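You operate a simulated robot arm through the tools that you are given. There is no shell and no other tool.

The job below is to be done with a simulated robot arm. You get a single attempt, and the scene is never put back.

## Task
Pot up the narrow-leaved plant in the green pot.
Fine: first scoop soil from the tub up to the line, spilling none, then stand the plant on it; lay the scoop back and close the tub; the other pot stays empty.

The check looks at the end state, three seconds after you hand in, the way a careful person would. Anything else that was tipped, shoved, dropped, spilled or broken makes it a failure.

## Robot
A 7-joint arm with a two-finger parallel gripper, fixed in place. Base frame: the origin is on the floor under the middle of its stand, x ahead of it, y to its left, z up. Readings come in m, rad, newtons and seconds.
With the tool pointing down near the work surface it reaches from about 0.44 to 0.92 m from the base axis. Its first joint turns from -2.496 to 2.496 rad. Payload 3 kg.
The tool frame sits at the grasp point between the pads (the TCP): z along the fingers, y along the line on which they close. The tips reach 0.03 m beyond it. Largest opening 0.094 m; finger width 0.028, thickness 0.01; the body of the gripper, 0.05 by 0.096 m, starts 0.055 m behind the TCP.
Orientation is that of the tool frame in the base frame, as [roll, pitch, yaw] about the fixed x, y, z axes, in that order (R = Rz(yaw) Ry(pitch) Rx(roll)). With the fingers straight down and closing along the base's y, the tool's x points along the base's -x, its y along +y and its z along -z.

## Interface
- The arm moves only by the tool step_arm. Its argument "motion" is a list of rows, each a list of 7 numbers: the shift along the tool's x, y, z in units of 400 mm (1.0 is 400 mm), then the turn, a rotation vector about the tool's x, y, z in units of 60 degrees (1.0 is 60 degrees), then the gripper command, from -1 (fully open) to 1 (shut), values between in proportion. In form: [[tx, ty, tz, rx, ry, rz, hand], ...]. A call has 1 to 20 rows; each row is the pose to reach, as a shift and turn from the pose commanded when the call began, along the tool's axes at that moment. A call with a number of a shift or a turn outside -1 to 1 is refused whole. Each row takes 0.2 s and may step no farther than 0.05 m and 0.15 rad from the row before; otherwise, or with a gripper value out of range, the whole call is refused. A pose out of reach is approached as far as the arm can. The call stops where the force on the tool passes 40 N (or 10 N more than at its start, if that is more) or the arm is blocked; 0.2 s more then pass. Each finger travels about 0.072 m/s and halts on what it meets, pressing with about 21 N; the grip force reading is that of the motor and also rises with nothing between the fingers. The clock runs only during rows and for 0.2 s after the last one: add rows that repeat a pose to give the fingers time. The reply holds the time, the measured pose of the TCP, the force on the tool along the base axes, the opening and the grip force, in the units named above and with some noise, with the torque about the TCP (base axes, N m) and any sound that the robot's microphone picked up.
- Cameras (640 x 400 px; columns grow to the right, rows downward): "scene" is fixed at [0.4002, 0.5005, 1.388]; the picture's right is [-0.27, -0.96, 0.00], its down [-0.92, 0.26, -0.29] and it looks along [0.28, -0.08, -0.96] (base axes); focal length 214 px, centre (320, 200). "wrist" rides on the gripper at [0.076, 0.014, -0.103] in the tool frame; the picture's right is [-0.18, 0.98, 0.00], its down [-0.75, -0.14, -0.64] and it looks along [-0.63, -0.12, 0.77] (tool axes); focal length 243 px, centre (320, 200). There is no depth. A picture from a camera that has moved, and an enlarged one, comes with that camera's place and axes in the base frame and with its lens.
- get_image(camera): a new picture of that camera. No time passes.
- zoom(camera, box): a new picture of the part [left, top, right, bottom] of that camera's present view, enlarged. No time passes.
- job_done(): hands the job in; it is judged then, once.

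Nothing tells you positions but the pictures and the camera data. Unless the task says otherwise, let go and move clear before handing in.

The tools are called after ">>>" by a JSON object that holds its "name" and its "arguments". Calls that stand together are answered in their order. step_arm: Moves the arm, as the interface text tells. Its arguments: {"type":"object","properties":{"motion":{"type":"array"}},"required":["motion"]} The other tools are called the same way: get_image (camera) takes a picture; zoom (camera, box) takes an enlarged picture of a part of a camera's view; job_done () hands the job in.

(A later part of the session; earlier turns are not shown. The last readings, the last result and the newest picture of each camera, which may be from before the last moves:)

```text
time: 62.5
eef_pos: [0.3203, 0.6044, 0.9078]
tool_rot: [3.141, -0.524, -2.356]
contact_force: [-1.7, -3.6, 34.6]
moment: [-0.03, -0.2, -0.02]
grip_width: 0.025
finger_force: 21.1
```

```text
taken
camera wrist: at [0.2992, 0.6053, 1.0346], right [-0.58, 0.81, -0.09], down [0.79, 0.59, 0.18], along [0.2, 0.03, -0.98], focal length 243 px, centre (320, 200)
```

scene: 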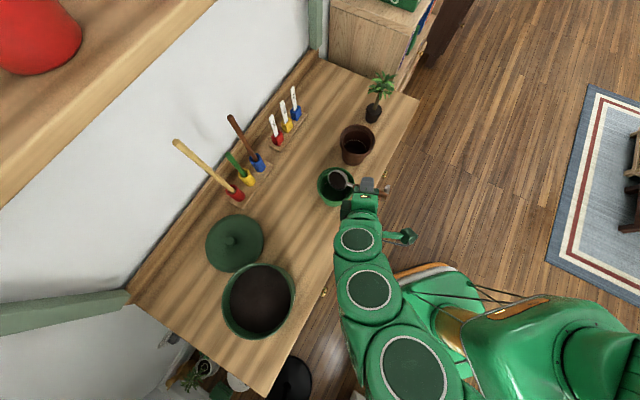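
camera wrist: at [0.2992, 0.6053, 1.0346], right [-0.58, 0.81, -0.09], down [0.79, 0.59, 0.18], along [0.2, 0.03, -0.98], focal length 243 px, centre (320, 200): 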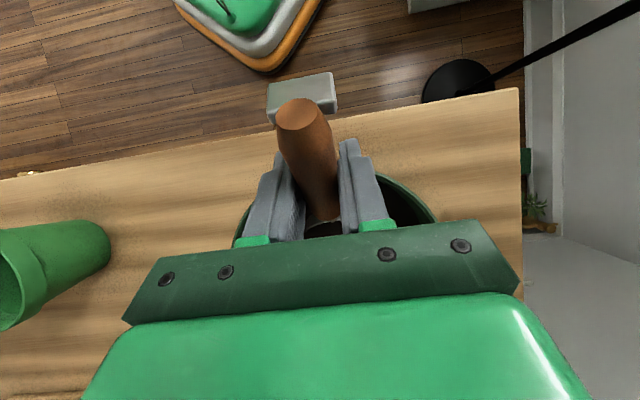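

The soil resists (35 N), which explains the earlier slip; no new slip shows. I'll ease off, sweep lightly and roll to level while rising.

>>> {"name": "step_arm", "arguments": {"motion": [[-0.0167, 0, -0.0212, 0, 0, 0, 1], [-0.0352, 0, -0.0166, 0, -0.125, 0, 1], [-0.0526, 0, -0.0084, 0, -0.25, 0, 1], [-0.0625, 0, 0.0012, 0, -0.375, 0, 1], [-0.0578, 0, -0.0048, 0, -0.5, 0, 1], [-0.0365, 0, -0.0309, 0, -0.625, 0, 1], [-0.0072, 0, -0.057, 0, -0.75, 0, 1], [0.0207, 0, -0.0828, 0, -0.875, 0, 1], [0.0543, 0, -0.1211, 0, -0.875, 0, 1], [0.0543, 0, -0.1211, 0, -0.875, 0, 1]]}}

>>> {"name": "get_image", "arguments": {"camera": "wrist"}}

>>> {"name": "zoom", "arguments": {"camera": "scene", "box": [215, 275, 285, 325]}}

```text
time: 64.7
eef_pos: [0.3254, 0.61, 0.9565]
tool_rot: [3.141, 0.393, -2.356]
contact_force: [1.1, -0.1, 0.5]
moment: [-0.05, 0.03, 0.01]
grip_width: 0.0247
finger_force: 21.1
```

```text
taken
camera wrist: at [0.2366, 0.5416, 1.0233], right [-0.57, 0.82, 0.07], down [0.42, 0.22, 0.88], along [0.7, 0.54, -0.47], focal length 243 px, centre (320, 200)
```

wrist: 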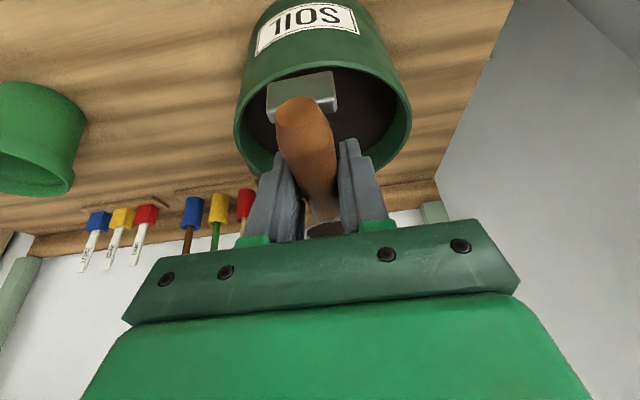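

```text
8.00 times, centred on (250, 300) of scene
camera zoom: at [0.4002, 0.5005, 1.388], right [-0.27, -0.96, 0.0], down [-0.92, 0.26, -0.29], along [0.28, -0.08, -0.96], focal length 1716 px, centre (880, -600)
```

zoom: 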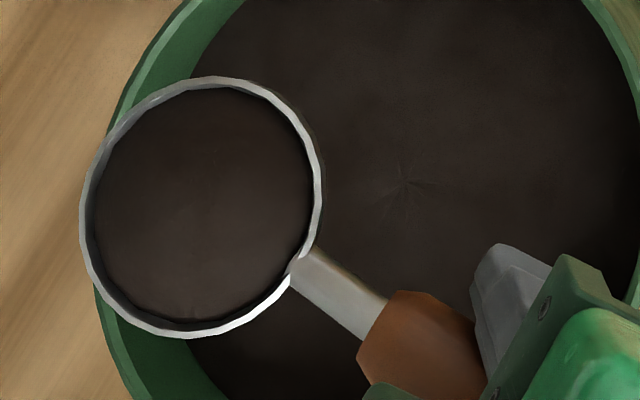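

The second scoop is full with no slip. I'll carry it to the pot.

>>> {"name": "step_arm", "arguments": {"motion": [[0.004, -0.02, -0.002, 0, 0, 0, 1], [0.01, -0.07, -0.004, 0, 0, 0, 1], [0.02, -0.14, -0.008, 0, 0, 0, 1], [0.03, -0.215, -0.012, 0, 0, 0, 1], [0.04, -0.29, -0.016, 0, 0, 0, 1], [0.05, -0.365, -0.02, 0, 0, 0, 1], [0.06, -0.44, -0.024, 0, 0, 0, 1], [0.07, -0.515, -0.028, 0, 0, 0, 1], [0.08, -0.59, -0.032, 0, 0, 0, 1], [0.09, -0.665, -0.036, 0, 0, 0, 1], [0.098, -0.735, -0.04, 0, 0, 0, 1], [0.101, -0.79, -0.0418, 0, 0, 0, 1], [0.101, -0.823, -0.0418, 0, 0, 0, 1], [0.101, -0.823, -0.0418, 0, 0, 0, 1]]}}

>>> {"name": "zoom", "arguments": {"camera": "scene", "box": [295, 140, 395, 220]}}

>>> {"name": "get_image", "arguments": {"camera": "wrist"}}

```text
time: 67.7
eef_pos: [0.5254, 0.3463, 0.9584]
tool_rot: [-3.141, 0.393, -2.355]
contact_force: [0.0, 0.3, -0.5]
moment: [-0.01, 0.05, 0.03]
grip_width: 0.025
finger_force: 21.5
```

```text
5.00 times, centred on (345, 180) of scene
camera zoom: at [0.4002, 0.5005, 1.388], right [-0.27, -0.96, 0.0], down [-0.92, 0.26, -0.29], along [0.28, -0.08, -0.96], focal length 1072 px, centre (195, 300)
```

zoom: 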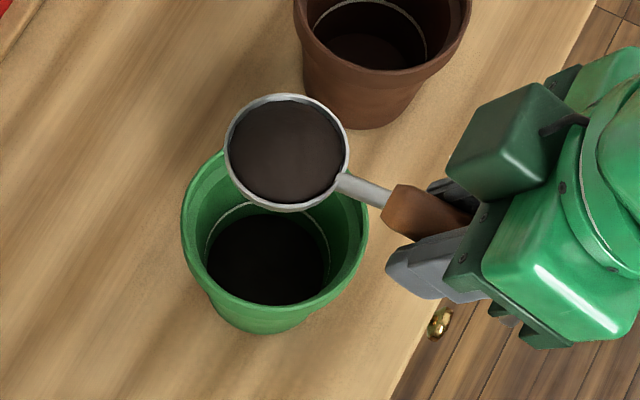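

```text
taken
camera wrist: at [0.4386, 0.2796, 1.0239], right [-0.58, 0.81, 0.07], down [0.42, 0.22, 0.88], along [0.7, 0.54, -0.47], focal length 243 px, centre (320, 200)
```

wrist: 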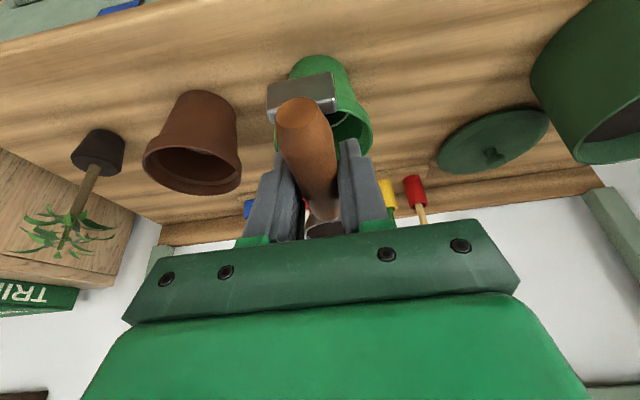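

>>> {"name": "step_arm", "arguments": {"motion": [[0.0132, 0, 0.0403, 0, 0, 0, 1], [0.0323, 0, 0.0865, 0, 0, 0, 1], [0.0332, 0, 0.0983, 0, 0.125, 0, 1], [0.0287, 0, 0.0999, 0, 0.25, 0, 1], [0.0145, 0, 0.093, 0, 0.375, 0, 1], [0.0145, 0, 0.093, 0, 0.375, 0, 1]]}}

>>> {"name": "zoom", "arguments": {"camera": "scene", "box": [295, 140, 395, 220]}}

```text
time: 69.1
eef_pos: [0.5341, 0.3523, 0.921]
tool_rot: [3.141, -0.002, -2.355]
contact_force: [0.0, 0.2, 0.0]
moment: [0.01, 0.0, 0.02]
grip_width: 0.0248
finger_force: 21.0
```

```text
5.00 times, centred on (345, 180) of scene
camera zoom: at [0.4002, 0.5005, 1.388], right [-0.27, -0.96, 0.0], down [-0.92, 0.26, -0.29], along [0.28, -0.08, -0.96], focal length 1072 px, centre (195, 300)
```

zoom: 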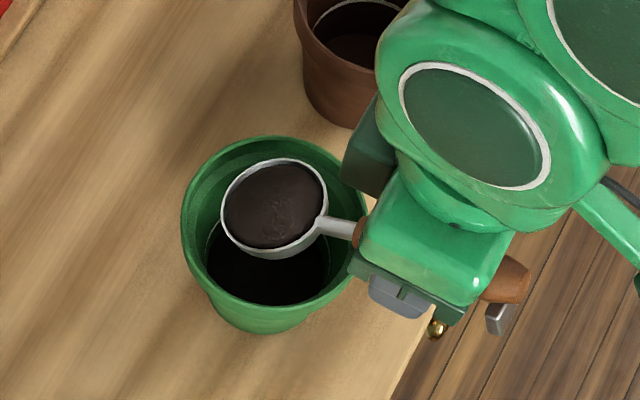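

The scoop sits in the pot mouth as before. I'll roll to pour.

>>> {"name": "step_arm", "arguments": {"motion": [[0.001, 0, 0.001, 0.1155, 0, -0.0478, 1], [0.002, 0, 0.002, 0.231, 0, -0.0956, 1], [0.003, 0, 0.003, 0.3465, 0, -0.1434, 1], [0.004, 0, 0.004, 0.462, 0, -0.1912, 1], [0.004, 0, 0.004, 0.5775, 0, -0.239, 1], [0.004, 0, 0.004, 0.693, 0, -0.2868, 1], [0.004, 0, 0.004, 0.8085, 0, -0.3346, 1], [0.004, 0, 0.004, 0.924, 0, -0.3824, 1]]}}

>>> {"name": "step_arm", "arguments": {"motion": [[0, 0, 0, 0.1155, 0, -0.0478, 1], [0, 0, 0, 0.231, 0, -0.0956, 1], [0, 0, 0, 0.231, 0, -0.0956, 1], [0, 0, 0, 0.231, 0, -0.0956, 1]]}}

>>> {"name": "zoom", "arguments": {"camera": "scene", "box": [315, 160, 360, 210]}}

```text
time: 70.9
eef_pos: [0.5326, 0.3521, 0.9212]
tool_rot: [-2.189, -0.18, -2.013]
contact_force: [1.1, -0.4, -0.8]
moment: [0.0, 0.0, 0.0]
grip_width: 0.025
finger_force: 21.1
```

```text
time: 71.9
eef_pos: [0.5311, 0.3526, 0.9193]
tool_rot: [-1.963, -0.266, -1.964]
contact_force: [-0.6, 0.3, -0.7]
moment: [-0.01, 0.03, 0.0]
grip_width: 0.0249
finger_force: 21.0
```

```text
8.00 times, centred on (338, 185) of scene
camera zoom: at [0.4002, 0.5005, 1.388], right [-0.27, -0.96, 0.0], down [-0.92, 0.26, -0.29], along [0.28, -0.08, -0.96], focal length 1716 px, centre (180, 320)
```

zoom: 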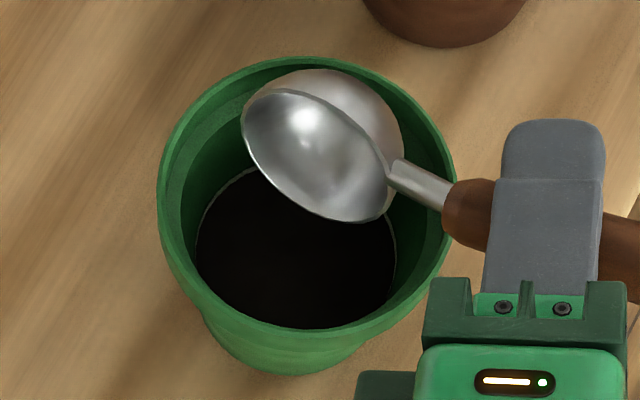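

Second scoop poured cleanly. I'll roll back and get a clear view of the level.

>>> {"name": "step_arm", "arguments": {"motion": [[0, 0, 0, -0.1155, 0, 0.0478, 1], [0, 0, 0, -0.231, 0, 0.0956, 1], [0, 0, 0, -0.3465, 0, 0.1434, 1], [0, 0, 0, -0.462, 0, 0.1912, 1], [0, 0, 0, -0.5775, 0, 0.239, 1], [0, 0, 0, -0.693, 0, 0.2868, 1], [0, 0, 0, -0.8085, 0, 0.3346, 1], [0, 0, 0, -0.924, 0, 0.3824, 1]]}}

>>> {"name": "step_arm", "arguments": {"motion": [[0, 0, 0, -0.1155, 0, 0.0478, 1], [0, 0, 0, -0.231, 0, 0.0956, 1], [0, 0, 0, -0.231, 0, 0.0956, 1]]}}

>>> {"name": "step_arm", "arguments": {"motion": [[0, 0, -0.06, 0, 0, 0, 1], [0, 0, -0.16, 0, 0, 0, 1], [0, 0.06, -0.2, 0, 0, 0, 1], [0, 0.17, -0.2, 0, 0, 0, 1], [0, 0.28, -0.2, 0, 0, 0, 1], [0, 0.39, -0.2, 0, 0, 0, 1], [0, 0.5, -0.2, 0, 0, 0, 1], [0, 0.5, -0.2, 0, 0, 0, 1]]}}

>>> {"name": "zoom", "arguments": {"camera": "scene", "box": [315, 160, 360, 210]}}

>>> {"name": "get_image", "arguments": {"camera": "wrist"}}

```text
time: 73.7
eef_pos: [0.5318, 0.3511, 0.9191]
tool_rot: [-2.903, -0.014, -2.256]
contact_force: [0.1, 0.2, -0.1]
moment: [-0.03, 0.01, -0.01]
grip_width: 0.0249
finger_force: 20.2
```

```text
time: 74.5
eef_pos: [0.5312, 0.3528, 0.9208]
tool_rot: [3.14, 0.0, -2.357]
contact_force: [0.5, -0.2, -0.8]
moment: [-0.05, 0.01, 0.01]
grip_width: 0.0251
finger_force: 21.2
```

```text
time: 76.3
eef_pos: [0.391, 0.4948, 1.0014]
tool_rot: [3.141, -0.002, -2.357]
contact_force: [-0.5, 0.5, 0.2]
moment: [0.0, -0.02, -0.03]
grip_width: 0.0251
finger_force: 20.7
```

```text
8.00 times, centred on (338, 185) of scene
camera zoom: at [0.4002, 0.5005, 1.388], right [-0.27, -0.96, 0.0], down [-0.92, 0.26, -0.29], along [0.28, -0.08, -0.96], focal length 1716 px, centre (180, 320)
```

zoom: 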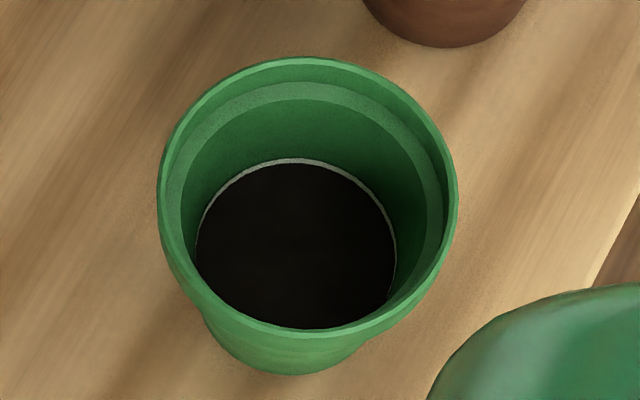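

```text
taken
camera wrist: at [0.3267, 0.45, 1.1034], right [-0.57, 0.82, 0.0], down [0.63, 0.43, 0.64], along [0.53, 0.36, -0.77], focal length 243 px, centre (320, 200)
```

wrist: 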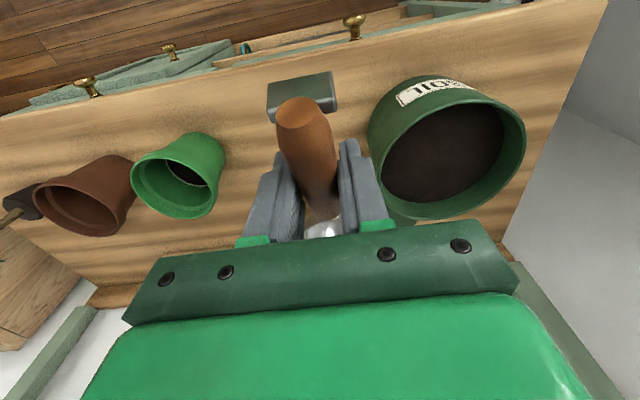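

>>> {"name": "zoom", "arguments": {"camera": "scene", "box": [322, 175, 352, 203]}}

>>> {"name": "zoom", "arguments": {"camera": "wrist", "box": [120, 120, 240, 230]}}

>>> {"name": "get_image", "arguments": {"camera": "scene"}}

```text
14.29 times, centred on (337, 189) of scene
camera zoom: at [0.4002, 0.5005, 1.388], right [-0.27, -0.96, 0.0], down [-0.92, 0.26, -0.29], along [0.28, -0.08, -0.96], focal length 3064 px, centre (77, 357)
```

zoom: 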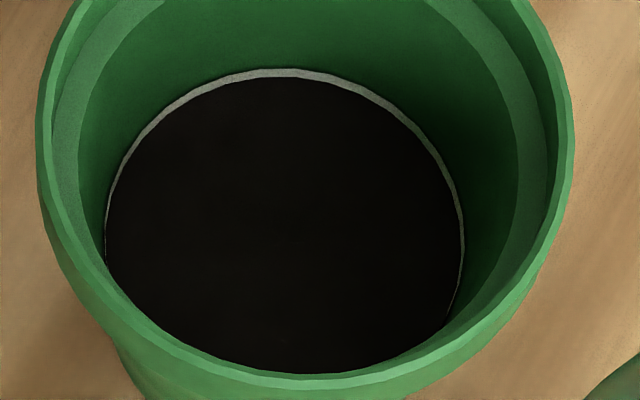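

```text
3.64 times, centred on (180, 175) of wrist
camera zoom: at [0.3267, 0.45, 1.1034], right [-0.57, 0.82, 0.0], down [0.63, 0.43, 0.64], along [0.53, 0.36, -0.77], focal length 882 px, centre (829, 291)
```

zoom: 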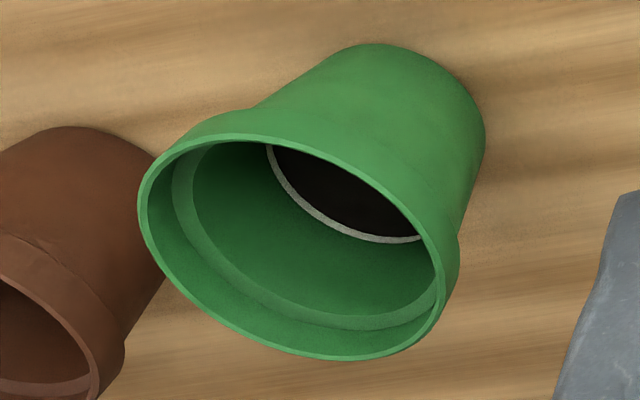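

```text
taken
```

scene: 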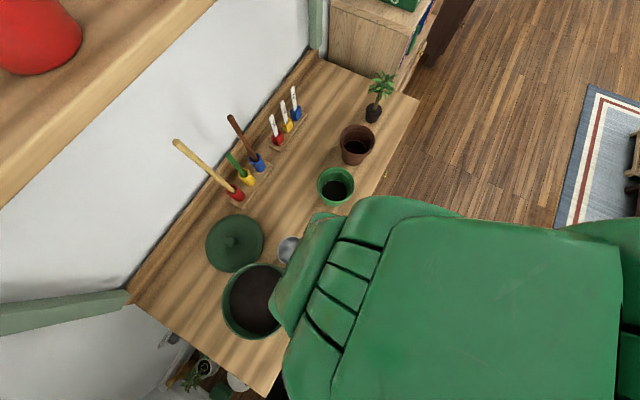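

The soil now sits right at the line all around, so two scoops were exactly enough. Next I'll lay the empty scoop back where it was, allowing for the slip measured in the grip.

>>> {"name": "step_arm", "arguments": {"motion": [[-0.06, -0.05, 0.03, 0, -0.125, 0, 1], [-0.14, -0.1, 0.09, 0, -0.25, 0, 1], [-0.22, -0.1385, 0.16, 0, -0.375, 0, 1], [-0.29, -0.1385, 0.23, 0, -0.375, 0, 1], [-0.3095, -0.1385, 0.2535, 0, -0.375, 0, 1], [-0.3095, -0.1385, 0.2535, 0, -0.375, 0, 1]]}}

>>> {"name": "zoom", "arguments": {"camera": "scene", "box": [220, 170, 340, 250]}}

>>> {"name": "get_image", "arguments": {"camera": "wrist"}}

```text
time: 77.7
eef_pos: [0.5162, 0.5417, 0.8993]
tool_rot: [3.141, 0.391, -2.357]
contact_force: [-0.2, 0.7, -0.5]
moment: [0.0, -0.02, -0.02]
grip_width: 0.025
finger_force: 21.0
```

```text
5.00 times, centred on (280, 210) of scene
camera zoom: at [0.4002, 0.5005, 1.388], right [-0.27, -0.96, 0.0], down [-0.92, 0.26, -0.29], along [0.28, -0.08, -0.96], focal length 1072 px, centre (520, 150)
```

zoom: 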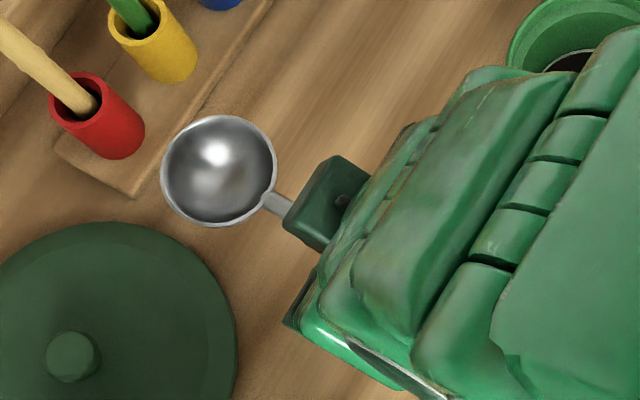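

```text
taken
camera wrist: at [0.4285, 0.4741, 0.9657], right [-0.57, 0.82, 0.07], down [0.42, 0.22, 0.88], along [0.7, 0.54, -0.47], focal length 243 px, centre (320, 200)
```

wrist: 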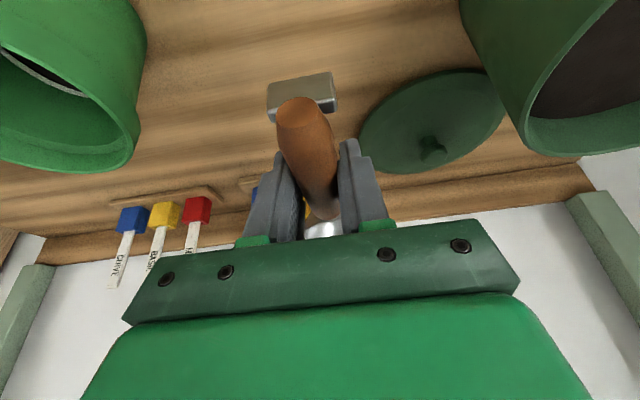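

The scoop is over its original spot (cup at r 0.829, t 0.019). I'll lower it, then feel for contact in small steps.

>>> {"name": "step_arm", "arguments": {"motion": [[0.0287, 0, 0.0693, 0, 0, 0, 1], [0.0575, 0, 0.1386, 0, 0, 0, 1], [0.0766, 0, 0.1848, 0, 0, 0, 1], [0.0862, 0, 0.2079, 0, 0, 0, 1], [0.0862, 0, 0.2079, 0, 0, 0, 1]]}}

>>> {"name": "step_arm", "arguments": {"motion": [[0.0019, 0, 0.0046, 0, 0, 0, 1], [0.0038, 0, 0.0092, 0, 0, 0, 1], [0.0057, 0, 0.0139, 0, 0, 0, 1]]}}

```text
time: 78.9
eef_pos: [0.5163, 0.5425, 0.8086]
tool_rot: [-3.141, 0.39, -2.355]
contact_force: [0.0, 0.4, -1.0]
moment: [-0.03, 0.02, 0.01]
grip_width: 0.025
finger_force: 20.8
```

```text
time: 79.7
eef_pos: [0.5167, 0.5411, 0.8017]
tool_rot: [3.142, 0.388, -2.358]
contact_force: [-0.1, 1.5, -0.7]
moment: [-0.04, 0.04, 0.0]
grip_width: 0.0247
finger_force: 21.0
```

>>> {"name": "step_arm", "arguments": {"motion": [[0.0019, 0, 0.0046, 0, 0, 0, 1], [0.0029, 0, 0.0069, 0, 0, 0, 1], [0.0029, 0, 0.0069, 0, 0, 0, 1]]}}

>>> {"name": "get_image", "arguments": {"camera": "wrist"}}

>>> {"name": "zoom", "arguments": {"camera": "scene", "box": [220, 170, 340, 250]}}

```text
time: 80.5
eef_pos: [0.5182, 0.5407, 0.799]
tool_rot: [-3.141, 0.391, -2.358]
contact_force: [-0.1, -0.3, -0.1]
moment: [0.0, 0.0, 0.0]
grip_width: 0.025
finger_force: 21.1
```

```text
taken
camera wrist: at [0.4289, 0.4733, 0.8651], right [-0.57, 0.82, 0.07], down [0.42, 0.22, 0.88], along [0.7, 0.54, -0.47], focal length 243 px, centre (320, 200)
```

wrist: 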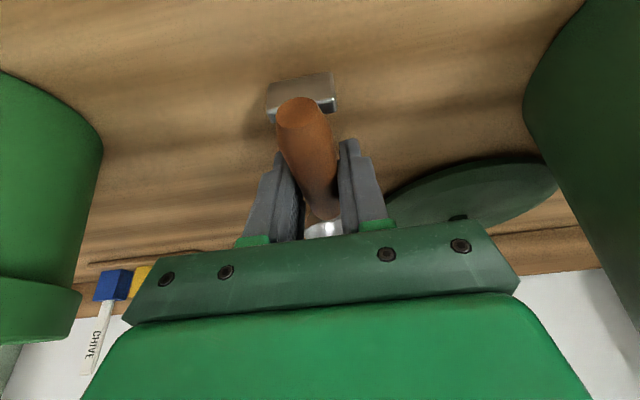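

```text
5.00 times, centred on (280, 210) of scene
camera zoom: at [0.4002, 0.5005, 1.388], right [-0.27, -0.96, 0.0], down [-0.92, 0.26, -0.29], along [0.28, -0.08, -0.96], focal length 1072 px, centre (520, 150)
```

zoom: 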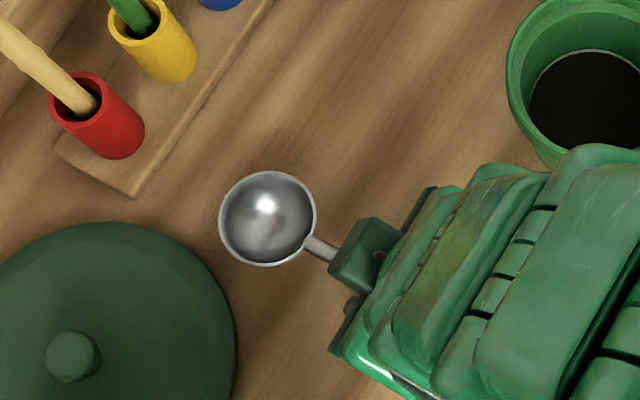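

>>> {"name": "step_arm", "arguments": {"motion": [[0.001, 0, 0.0023, 0, 0, 0, 1], [0.0019, 0, 0.0046, 0, 0, 0, 1], [0.0019, 0, 0.0046, 0, 0, 0, 1]]}}

```text
time: 81.3
eef_pos: [0.5176, 0.5419, 0.7959]
tool_rot: [3.141, 0.392, -2.358]
contact_force: [0.4, 0.3, -0.5]
moment: [-0.02, 0.03, 0.0]
grip_width: 0.0248
finger_force: 21.5
```

>>> {"name": "step_arm", "arguments": {"motion": [[0.001, 0, 0.0023, 0, 0, 0, 1], [0.001, 0, 0.0023, 0, 0, 0, 1]]}}

>>> {"name": "zoom", "arguments": {"camera": "wrist", "box": [220, 50, 420, 240]}}

```text
time: 81.9
eef_pos: [0.5158, 0.5411, 0.7951]
tool_rot: [3.141, 0.392, -2.356]
contact_force: [0.5, -0.3, -1.4]
moment: [-0.04, 0.01, -0.05]
grip_width: 0.0246
finger_force: 21.1
```

```text
2.11 times, centred on (320, 145) of wrist
camera zoom: at [0.4292, 0.4732, 0.8618], right [-0.57, 0.82, 0.07], down [0.42, 0.22, 0.88], along [0.7, 0.54, -0.47], focal length 511 px, centre (320, 316)
```

zoom: 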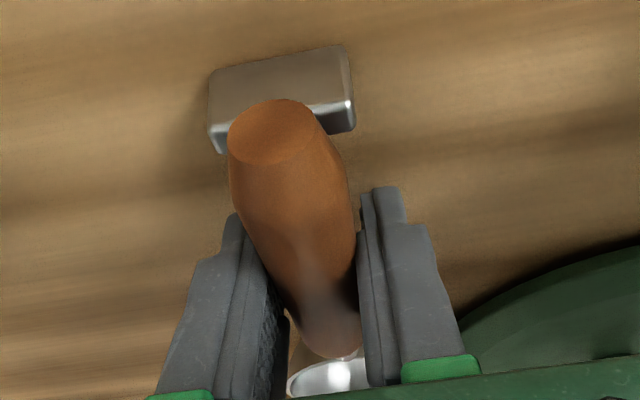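

>>> {"name": "step_arm", "arguments": {"motion": [[0.001, 0, 0.0023, 0, 0, 0, 1], [0.001, 0, 0.0023, 0, 0, 0, 1]]}}

>>> {"name": "step_arm", "arguments": {"motion": [[0.001, 0, 0.0023, 0, 0, 0, 1], [0.001, 0, 0.0023, 0, 0, 0, 1]]}}

```text
time: 82.5
eef_pos: [0.516, 0.5409, 0.795]
tool_rot: [3.142, 0.391, -2.357]
contact_force: [0.4, -0.1, -1.2]
moment: [-0.01, 0.03, -0.02]
grip_width: 0.0251
finger_force: 21.1
```

```text
time: 83.1
eef_pos: [0.5174, 0.5409, 0.7951]
tool_rot: [-3.141, 0.392, -2.356]
contact_force: [-0.1, 0.1, 1.3]
moment: [-0.03, 0.06, -0.02]
grip_width: 0.0248
finger_force: 21.3
```

>>> {"name": "step_arm", "arguments": {"motion": [[0.001, 0, 0.0023, 0, 0, 0, 1], [0.001, 0, 0.0023, 0, 0, 0, 1]]}}

>>> {"name": "step_arm", "arguments": {"motion": [[0.001, 0, 0.0023, 0, 0, 0, 1], [0.001, 0, 0.0023, 0, 0, 0, 1]]}}

```text
time: 83.7
eef_pos: [0.5167, 0.542, 0.7942]
tool_rot: [3.141, 0.394, -2.355]
contact_force: [1.9, 3.5, 13.3]
moment: [-0.34, 0.35, -0.07]
grip_width: 0.0248
finger_force: 20.9
```

```text
time: 84.3
eef_pos: [0.5163, 0.5418, 0.7927]
tool_rot: [3.141, 0.392, -2.356]
contact_force: [1.5, 2.6, 19.5]
moment: [0.04, 0.0, -0.03]
grip_width: 0.0247
finger_force: 21.1
```

Foot and cup are both down (moment balanced). I'll release and back away along the fingers.

>>> {"name": "step_arm", "arguments": {"motion": [[-0.0015, 0, -0.0035, 0, 0, 0, 0.6], [-0.0015, 0, -0.0035, 0, 0, 0, 0.2], [-0.0015, 0, -0.0035, 0, 0, 0, -0.3], [-0.0015, 0, -0.0035, 0, 0, 0, -0.3], [-0.0015, 0, -0.0035, 0, 0, 0, -0.3]]}}

>>> {"name": "get_image", "arguments": {"camera": "wrist"}}

```text
time: 85.5
eef_pos: [0.5167, 0.5421, 0.7945]
tool_rot: [-3.141, 0.392, -2.356]
contact_force: [-0.2, 0.4, -0.5]
moment: [0.0, 0.0, -0.02]
grip_width: 0.0611
finger_force: 0.1
```

```text
taken
camera wrist: at [0.4295, 0.4737, 0.8598], right [-0.57, 0.82, 0.07], down [0.42, 0.22, 0.88], along [0.7, 0.54, -0.47], focal length 243 px, centre (320, 200)
```

wrist: 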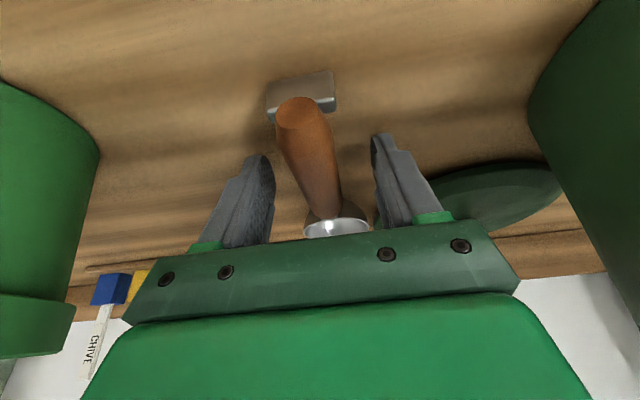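

>>> {"name": "step_arm", "arguments": {"motion": [[0, 0, -0.05, 0, 0, 0, -0.3], [0, 0, -0.13, 0, 0, 0, -0.3], [0, 0, -0.23, 0, 0, 0, -0.3], [0, 0, -0.34, 0, 0, 0, -0.3], [0, 0, -0.45, 0, 0, 0, -0.3], [0, 0, -0.45, 0, 0, 0, -0.3]]}}

>>> {"name": "get_image", "arguments": {"camera": "wrist"}}

>>> {"name": "zoom", "arguments": {"camera": "scene", "box": [200, 160, 360, 260]}}

```text
time: 86.9
eef_pos: [0.4679, 0.4946, 0.9597]
tool_rot: [-3.141, 0.39, -2.357]
contact_force: [-0.1, -0.3, -0.4]
moment: [0.01, 0.0, 0.04]
grip_width: 0.0611
finger_force: 0.0
```

```text
taken
camera wrist: at [0.3798, 0.427, 1.0257], right [-0.57, 0.82, 0.07], down [0.42, 0.22, 0.88], along [0.7, 0.54, -0.47], focal length 243 px, centre (320, 200)
```

wrist: 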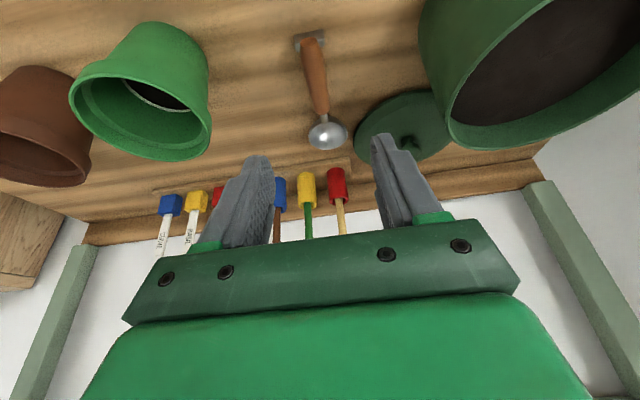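

```text
4.00 times, centred on (280, 210) of scene
camera zoom: at [0.4002, 0.5005, 1.388], right [-0.27, -0.96, 0.0], down [-0.92, 0.26, -0.29], along [0.28, -0.08, -0.96], focal length 858 px, centre (480, 160)
```

zoom: 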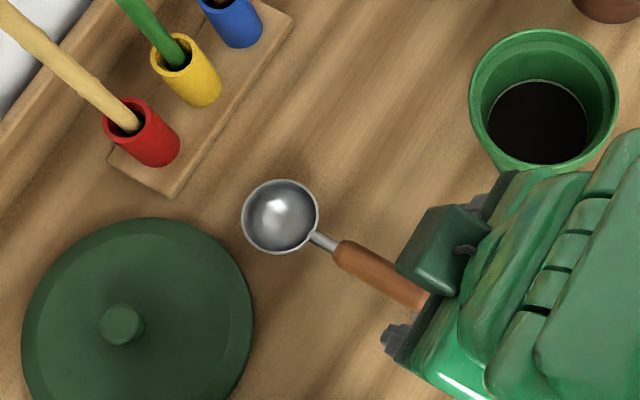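

The scoop is back on its spot with no soil on the bench. Now I'll fetch the lid, starting by bringing the tool vertical and moving over it.

>>> {"name": "step_arm", "arguments": {"motion": [[-0.0128, 0, -0.0308, 0, 0.125, 0, -0.5], [-0.0256, 0, -0.0616, 0, 0.25, 0, -0.5], [-0.0383, 0, -0.0924, 0, 0.375, 0, -0.5], [-0.0383, 0, -0.0924, 0, 0.375, 0, -0.5]]}}

```text
time: 87.9
eef_pos: [0.468, 0.494, 1.0]
tool_rot: [-3.141, -0.001, -2.358]
contact_force: [-0.2, 0.4, 0.6]
moment: [-0.01, 0.02, -0.02]
grip_width: 0.0704
finger_force: 0.1
```

>>> {"name": "step_arm", "arguments": {"motion": [[-0.08, 0.058, 0.0, 0, 0, 0, -0.5], [-0.165, 0.117, 0.02, 0, 0, 0, -0.5], [-0.25, 0.175, 0.04, 0, 0, 0, -0.5], [-0.333, 0.233, 0.07, 0, 0, 0, -0.5], [-0.4125, 0.2915, 0.1, 0, 0, 0, -0.5], [-0.4125, 0.2915, 0.1, 0, 0, 0, -0.5]]}}

>>> {"name": "get_image", "arguments": {"camera": "wrist"}}

```text
time: 89.3
eef_pos: [0.5, 0.6906, 0.9608]
tool_rot: [-3.141, 0.001, -2.355]
contact_force: [0.4, 1.2, 0.0]
moment: [0.0, -0.02, 0.0]
grip_width: 0.0706
finger_force: 0.2
```

```text
taken
camera wrist: at [0.4361, 0.6469, 1.0627], right [-0.56, 0.83, 0.0], down [0.63, 0.43, 0.64], along [0.53, 0.36, -0.77], focal length 243 px, centre (320, 200)
```

wrist: 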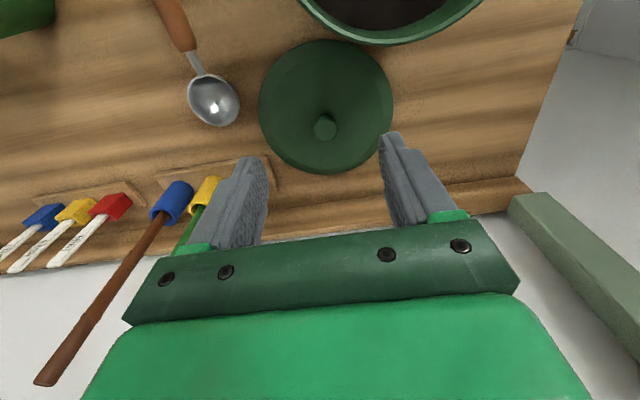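

>>> {"name": "step_arm", "arguments": {"motion": [[-0.03, -0.001, 0.0625, 0, 0, 0, -0.5], [-0.06, -0.002, 0.1375, 0, 0, 0, -0.5], [-0.085, -0.002, 0.225, 0, 0, 0, -0.5], [-0.0945, -0.002, 0.29, 0, 0, 0, -0.5], [-0.0945, -0.002, 0.29, 0, 0, 0, -0.5]]}}

>>> {"name": "get_image", "arguments": {"camera": "wrist"}}

```text
time: 90.5
eef_pos: [0.5316, 0.7174, 0.8444]
tool_rot: [3.14, -0.001, -2.356]
contact_force: [-0.9, 0.1, -0.8]
moment: [0.02, -0.01, -0.01]
grip_width: 0.0705
finger_force: 0.0
```

```text
taken
camera wrist: at [0.4668, 0.673, 0.9474], right [-0.57, 0.82, 0.0], down [0.63, 0.43, 0.64], along [0.53, 0.36, -0.77], focal length 243 px, centre (320, 200)
```

wrist: 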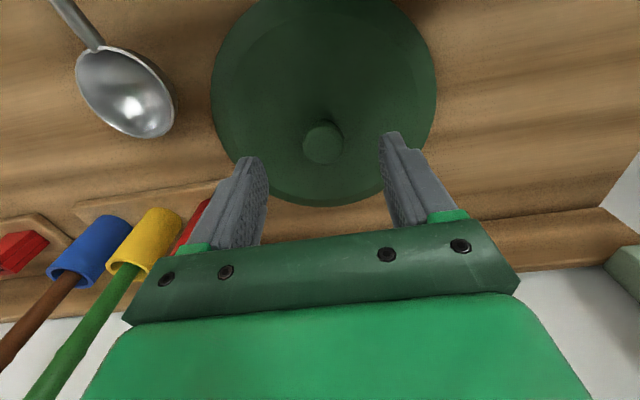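

The fingers are centred over the knob. I'll descend and grip.

>>> {"name": "step_arm", "arguments": {"motion": [[0.003, 0.003, 0.03, 0, 0, 0, -0.5], [0.003, 0.003, 0.055, 0, 0, 0, -0.5], [0.003, 0.003, 0.07, 0, 0, 0, -0.5], [0.003, 0.003, 0.08, 0, 0, 0, -0.5], [0.003, 0.003, 0.0865, 0, 0, 0, -0.5], [0.003, 0.003, 0.0865, 0, 0, 0, -0.5]]}}

>>> {"name": "zoom", "arguments": {"camera": "wrist", "box": [220, 80, 420, 240]}}

```text
time: 91.9
eef_pos: [0.5284, 0.7177, 0.8094]
tool_rot: [-3.141, -0.001, -2.358]
contact_force: [-0.3, -0.7, -0.3]
moment: [-0.02, 0.0, 0.02]
grip_width: 0.0705
finger_force: 0.0
```

```text
2.50 times, centred on (320, 160) of wrist
camera zoom: at [0.4642, 0.6739, 0.9122], right [-0.57, 0.82, 0.0], down [0.63, 0.43, 0.64], along [0.53, 0.36, -0.77], focal length 606 px, centre (320, 300)
```

zoom: 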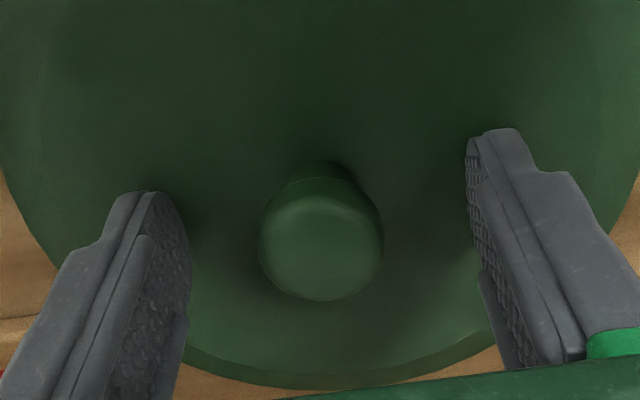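

>>> {"name": "step_arm", "arguments": {"motion": [[0, 0, 0, 0, 0, 0, 0], [0, 0, 0, 0, 0, 0, 0.5], [0, 0, 0, 0, 0, 0, 1], [0, 0, 0, 0, 0, 0, 1], [0, 0, 0, 0, 0, 0, 1], [0, 0, 0, 0, 0, 0, 1]]}}

>>> {"name": "zoom", "arguments": {"camera": "wrist", "box": [220, 80, 420, 240]}}

```text
time: 93.3
eef_pos: [0.5262, 0.7179, 0.8098]
tool_rot: [3.141, -0.002, -2.357]
contact_force: [0.2, 0.1, 0.0]
moment: [0.0, -0.01, 0.02]
grip_width: 0.0268
finger_force: 21.2
```

```text
2.50 times, centred on (320, 160) of wrist
camera zoom: at [0.4642, 0.6739, 0.9122], right [-0.57, 0.82, 0.0], down [0.63, 0.43, 0.64], along [0.53, 0.36, -0.77], focal length 606 px, centre (320, 300)
```

zoom: 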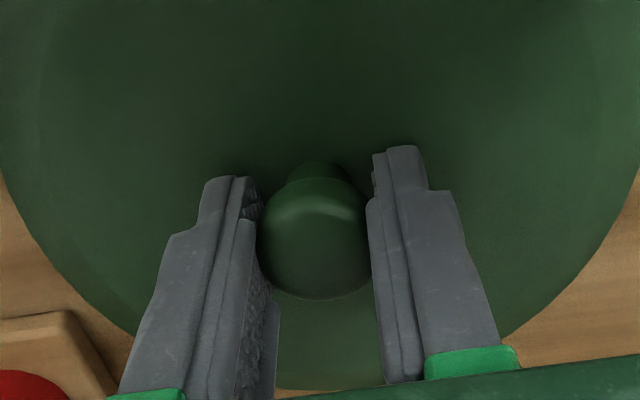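

The grip matches the first one exactly. I'll lift the lid and retrace the path to the tub.

>>> {"name": "step_arm", "arguments": {"motion": [[0, 0, -0.013, 0, 0, 0, 1], [0, 0, -0.0755, 0, 0, 0, 1], [0, 0, -0.1755, 0, 0, 0, 1], [0, -0.002, -0.263, 0, 0, 0, 1], [0.0085, -0.004, -0.313, 0, 0, 0, 1], [0.021, -0.004, -0.343, 0, 0, 0, 1], [0.021, -0.004, -0.343, 0, 0, 0, 1]]}}

>>> {"name": "get_image", "arguments": {"camera": "wrist"}}

>>> {"name": "get_image", "arguments": {"camera": "scene"}}

```text
time: 94.9
eef_pos: [0.5235, 0.7123, 0.9487]
tool_rot: [-3.141, 0.0, -2.357]
contact_force: [-0.1, 0.3, -0.4]
moment: [-0.01, 0.02, -0.03]
grip_width: 0.0272
finger_force: 20.5
```

```text
taken
camera wrist: at [0.4594, 0.6667, 1.0505], right [-0.56, 0.83, 0.0], down [0.63, 0.43, 0.64], along [0.53, 0.36, -0.77], focal length 243 px, centre (320, 200)
```

wrist: 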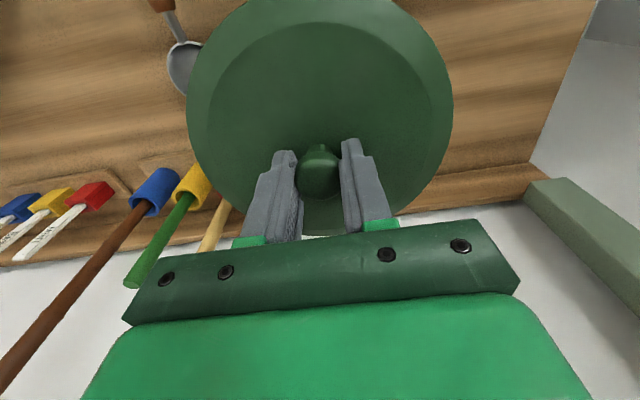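

```text
taken
```

scene: 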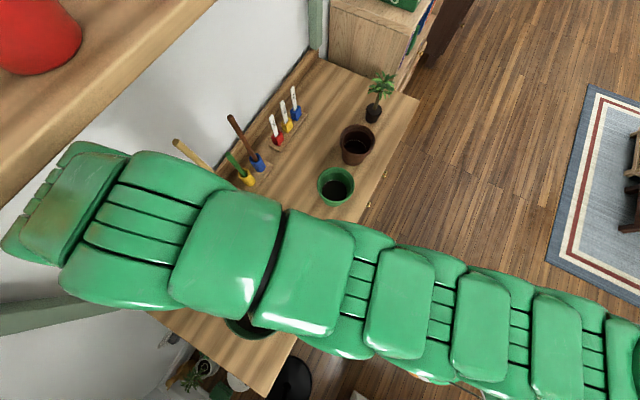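

>>> {"name": "step_arm", "arguments": {"motion": [[0.0325, 0.004, -0.03, 0, 0, 0, 1], [0.0825, 0.029, -0.0675, 0, 0, 0, 1], [0.1575, 0.079, -0.0925, 0, 0, 0, 1], [0.245, 0.129, -0.0925, 0, 0, 0, 1], [0.3325, 0.162, -0.0925, 0, 0, 0, 1], [0.3758, 0.169, -0.0925, 0, 0, 0, 1], [0.3758, 0.169, -0.0925, 0, 0, 0, 1]]}}

>>> {"name": "get_image", "arguments": {"camera": "wrist"}}

>>> {"name": "zoom", "arguments": {"camera": "scene", "box": [200, 240, 320, 350]}}

```text
time: 96.5
eef_pos: [0.3697, 0.6509, 0.9842]
tool_rot: [-3.141, -0.001, -2.358]
contact_force: [-0.4, -0.9, -0.3]
moment: [0.03, 0.0, 0.0]
grip_width: 0.0271
finger_force: 21.2
```

```text
taken
camera wrist: at [0.305, 0.6077, 1.0871], right [-0.57, 0.82, 0.0], down [0.63, 0.43, 0.64], along [0.53, 0.36, -0.77], focal length 243 px, centre (320, 200)
```

wrist: 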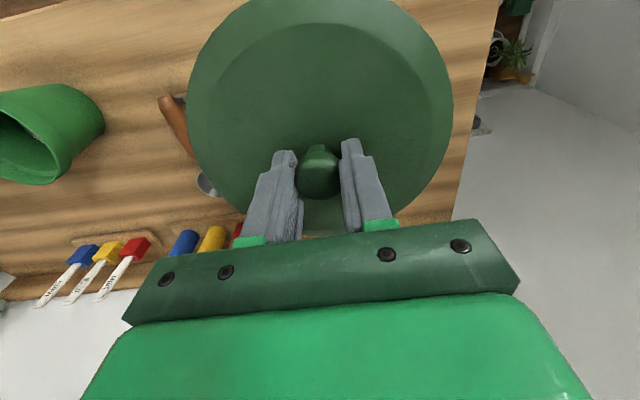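

```text
3.64 times, centred on (260, 295) of scene
camera zoom: at [0.4002, 0.5005, 1.388], right [-0.27, -0.96, 0.0], down [-0.92, 0.26, -0.29], along [0.28, -0.08, -0.96], focal length 780 px, centre (538, -146)
```

zoom: 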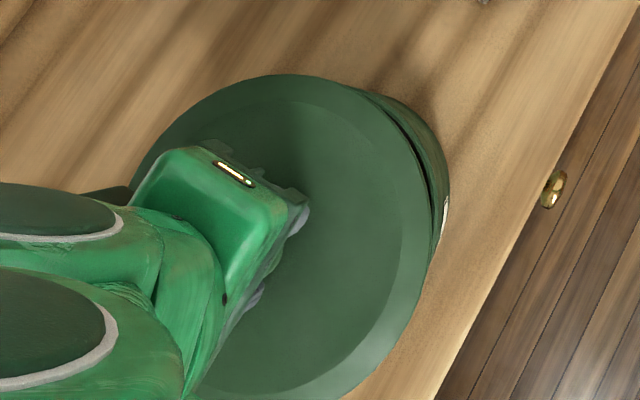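

The lid is back over the tub within about a millimetre of where it was lifted. I'll lower it gently to seat.

>>> {"name": "step_arm", "arguments": {"motion": [[-0.002, 0.0025, 0.03, 0, 0, 0, 1], [-0.002, 0.0025, 0.07, 0, 0, 0, 1], [-0.002, 0.0025, 0.11, 0, 0, 0, 1], [-0.002, 0.0025, 0.135, 0, 0, 0, 1], [-0.002, 0.0025, 0.145, 0, 0, 0, 1], [-0.002, 0.0025, 0.15, 0, 0, 0, 1], [-0.002, 0.0025, 0.15, 0, 0, 0, 1]]}}

>>> {"name": "zoom", "arguments": {"camera": "scene", "box": [200, 240, 320, 350]}}

```text
time: 98.1
eef_pos: [0.3685, 0.6546, 0.9229]
tool_rot: [3.141, -0.001, -2.357]
contact_force: [0.3, 0.8, -0.5]
moment: [-0.02, -0.01, -0.03]
grip_width: 0.0271
finger_force: 20.7
```

```text
3.64 times, centred on (260, 295) of scene
camera zoom: at [0.4002, 0.5005, 1.388], right [-0.27, -0.96, 0.0], down [-0.92, 0.26, -0.29], along [0.28, -0.08, -0.96], focal length 780 px, centre (538, -146)
```

zoom: 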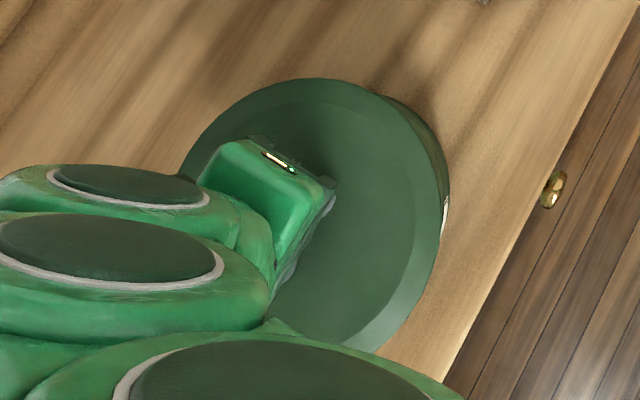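

>>> {"name": "step_arm", "arguments": {"motion": [[0, 0, 0.0025, 0, 0, 0, 1], [0, 0, 0.005, 0, 0, 0, 1], [0, 0, 0.0075, 0, 0, 0, 1], [0, 0, 0.0075, 0, 0, 0, 1]]}}

```text
time: 99.1
eef_pos: [0.3686, 0.6546, 0.9205]
tool_rot: [-3.141, -0.001, -2.356]
contact_force: [0.6, -0.3, -0.6]
moment: [0.0, 0.0, 0.03]
grip_width: 0.0273
finger_force: 19.9
```

>>> {"name": "step_arm", "arguments": {"motion": [[0, 0, 0.0025, 0, 0, 0, 1], [0, 0, 0.005, 0, 0, 0, 1], [0, 0, 0.005, 0, 0, 0, 1]]}}

>>> {"name": "step_arm", "arguments": {"motion": [[0, 0, 0.0025, 0, 0, 0, 1], [0, 0, 0.005, 0, 0, 0, 1], [0, 0, 0.005, 0, 0, 0, 1]]}}

```text
time: 99.9
eef_pos: [0.3692, 0.6541, 0.9187]
tool_rot: [3.141, -0.002, -2.356]
contact_force: [-0.2, 0.2, -0.6]
moment: [0.0, -0.01, 0.02]
grip_width: 0.0272
finger_force: 21.1
```

```text
time: 100.7
eef_pos: [0.3691, 0.655, 0.9178]
tool_rot: [3.141, 0.002, -2.356]
contact_force: [1.8, 1.3, 19.2]
moment: [0.0, -0.07, 0.01]
grip_width: 0.027
finger_force: 21.1
```

The lid seated with balanced force at the expected height. I'll release and rise.

>>> {"name": "step_arm", "arguments": {"motion": [[0, 0, -0.003, 0, 0, 0, 0.5], [0, 0, -0.003, 0, 0, 0, 0], [0, 0, -0.003, 0, 0, 0, -0.5], [0, 0, -0.003, 0, 0, 0, -0.5], [0, 0, -0.03, 0, 0, 0, -0.5], [0, 0, -0.1, 0, 0, 0, -0.5], [0, 0, -0.2, 0, 0, 0, -0.5], [0.05, -0.05, -0.25, 0, 0, 0, -0.5], [0.1, -0.15, -0.25, 0, 0, 0, -0.5], [0.1, -0.26, -0.25, 0, 0, 0, -0.5], [0.1, -0.38, -0.25, 0, 0, 0, -0.5], [0.1, -0.38, -0.25, 0, 0, 0, -0.5]]}}

>>> {"name": "get_image", "arguments": {"camera": "wrist"}}

>>> {"name": "get_image", "arguments": {"camera": "scene"}}

>>> {"name": "zoom", "arguments": {"camera": "scene", "box": [200, 240, 320, 350]}}

```text
time: 103.3
eef_pos: [0.4479, 0.5163, 1.0166]
tool_rot: [3.139, 0.0, -2.357]
contact_force: [0.1, -0.7, -0.7]
moment: [0.0, 0.02, 0.0]
grip_width: 0.0708
finger_force: 0.1
heard: snap
```

```text
taken
camera wrist: at [0.3835, 0.4725, 1.1208], right [-0.57, 0.82, 0.0], down [0.63, 0.43, 0.64], along [0.53, 0.36, -0.77], focal length 243 px, centre (320, 200)
```

wrist: 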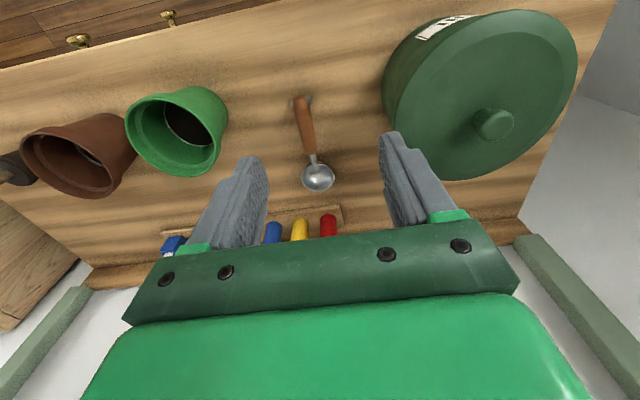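

```text
taken
```

scene: 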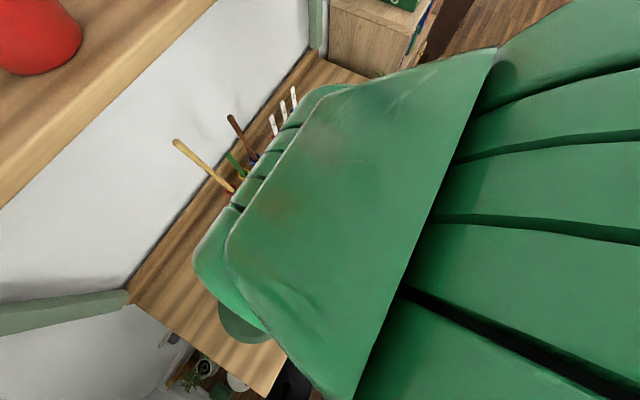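

```text
3.64 times, centred on (260, 295) of scene
camera zoom: at [0.4002, 0.5005, 1.388], right [-0.27, -0.96, 0.0], down [-0.92, 0.26, -0.29], along [0.28, -0.08, -0.96], focal length 780 px, centre (538, -146)
```

zoom: 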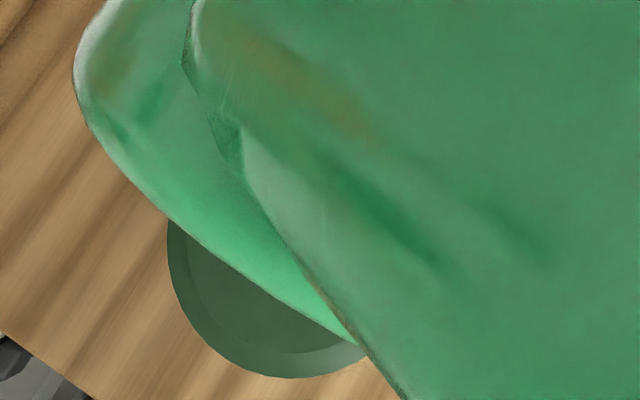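

>>> {"name": "zoom", "arguments": {"camera": "wrist", "box": [370, 0, 600, 190]}}

>>> {"name": "zoom", "arguments": {"camera": "wrist", "box": [100, 70, 360, 220]}}

```text
2.11 times, centred on (485, 95) of wrist
camera zoom: at [0.3835, 0.4725, 1.1208], right [-0.57, 0.82, 0.0], down [0.63, 0.43, 0.64], along [0.53, 0.36, -0.77], focal length 511 px, centre (-27, 421)
```

zoom: 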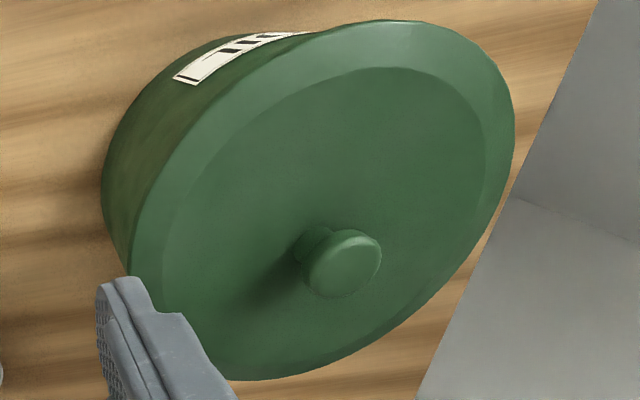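

```text
2.46 times, centred on (230, 145) of wrist
camera zoom: at [0.3835, 0.4725, 1.1208], right [-0.57, 0.82, 0.0], down [0.63, 0.43, 0.64], along [0.53, 0.36, -0.77], focal length 597 px, centre (542, 335)
```

zoom: 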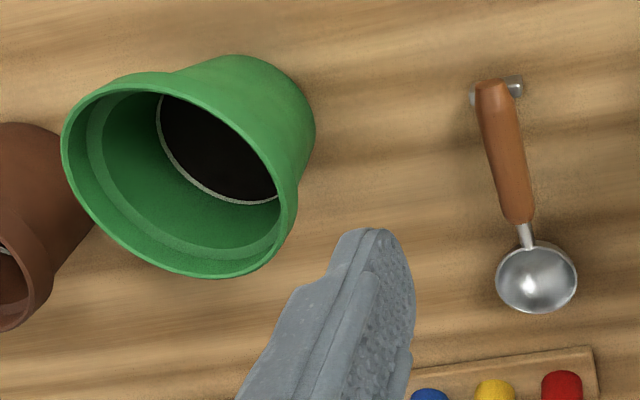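

The tub is closed and the scoop is in place. Now the plant: I'll move along the bench for a closer look at it.

>>> {"name": "step_arm", "arguments": {"motion": [[0.05, -0.08, 0, 0, 0, 0, -0.5], [0.1, -0.18, 0, 0, 0, 0, -0.5], [0.15, -0.28, 0, 0, 0, 0, -0.5], [0.2, -0.39, 0, 0, 0, 0, -0.5], [0.2, -0.51, 0, 0, 0, 0, -0.5], [0.2, -0.63, 0, 0, 0, 0, -0.5], [0.2, -0.75, 0, 0, 0, 0, -0.5], [0.2, -0.87, 0, 0, 0, 0, -0.5], [0.2, -0.99, 0, 0, 0, 0, -0.5], [0.2, -0.99, 0, 0, 0, 0, -0.5]]}}

>>> {"name": "get_image", "arguments": {"camera": "wrist"}}

>>> {"name": "get_image", "arguments": {"camera": "scene"}}

```text
time: 105.5
eef_pos: [0.673, 0.1798, 1.0156]
tool_rot: [-3.141, 0.001, -2.356]
contact_force: [0.4, -0.9, -0.5]
moment: [-0.03, 0.01, 0.01]
grip_width: 0.0703
finger_force: 0.1
```

```text
taken
camera wrist: at [0.609, 0.1365, 1.1181], right [-0.57, 0.82, 0.0], down [0.63, 0.43, 0.64], along [0.53, 0.36, -0.77], focal length 243 px, centre (320, 200)
```

wrist: 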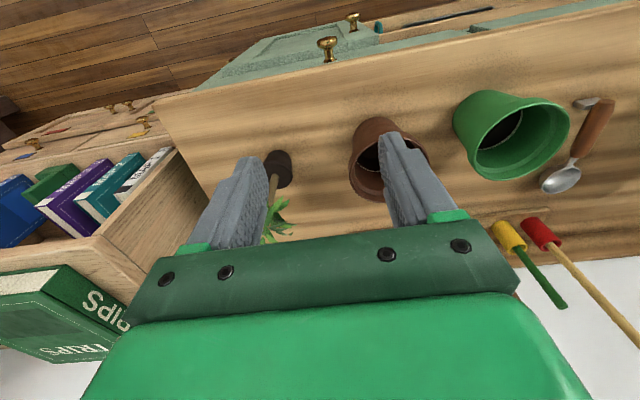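

```text
taken
```

scene: 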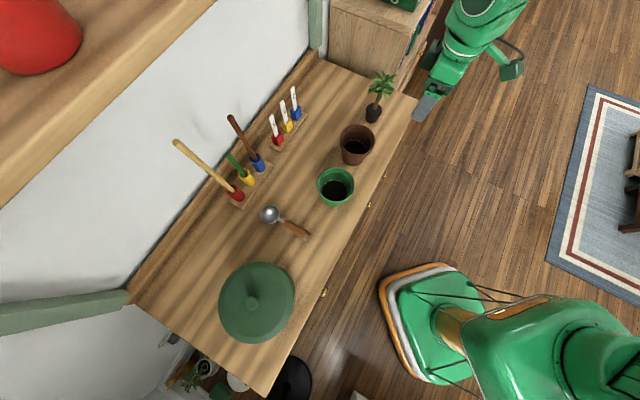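

The bench is tidy. I'll lean the wrist camera to see the plant side-on and measure its height.

>>> {"name": "step_arm", "arguments": {"motion": [[0.04, -0.08, 0.05, 0, -0.125, 0, -0.5], [0.08, -0.16, 0.1, 0, -0.25, 0, -0.5], [0.11, -0.22, 0.15, 0, -0.375, 0, -0.5], [0.1325, -0.242, 0.2, 0, -0.5, 0, -0.5], [0.1325, -0.242, 0.214, 0, -0.625, 0, -0.5], [0.1325, -0.242, 0.214, 0, -0.75, 0, -0.5], [0.1325, -0.242, 0.214, 0, -0.75, 0, -0.5]]}}

>>> {"name": "get_image", "arguments": {"camera": "wrist"}}

```text
time: 107.1
eef_pos: [0.7034, 0.0759, 0.9308]
tool_rot: [3.14, 0.784, -2.357]
contact_force: [0.7, -0.2, 0.1]
moment: [-0.01, -0.02, 0.01]
grip_width: 0.0706
finger_force: 0.1
```

```text
taken
camera wrist: at [0.6036, -0.0038, 0.9496], right [-0.6, 0.79, 0.13], down [0.16, -0.04, 0.99], along [0.78, 0.62, -0.1], focal length 243 px, centre (320, 200)
```

wrist: 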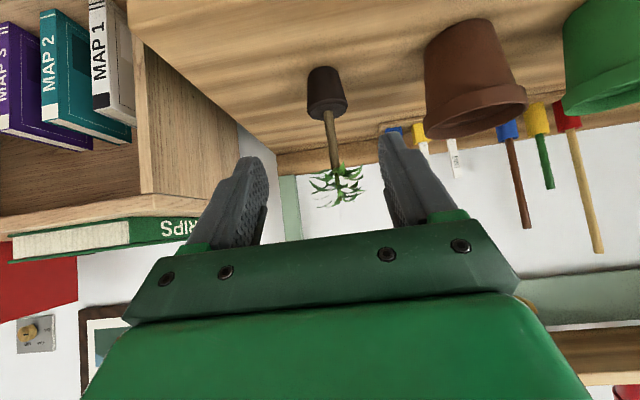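

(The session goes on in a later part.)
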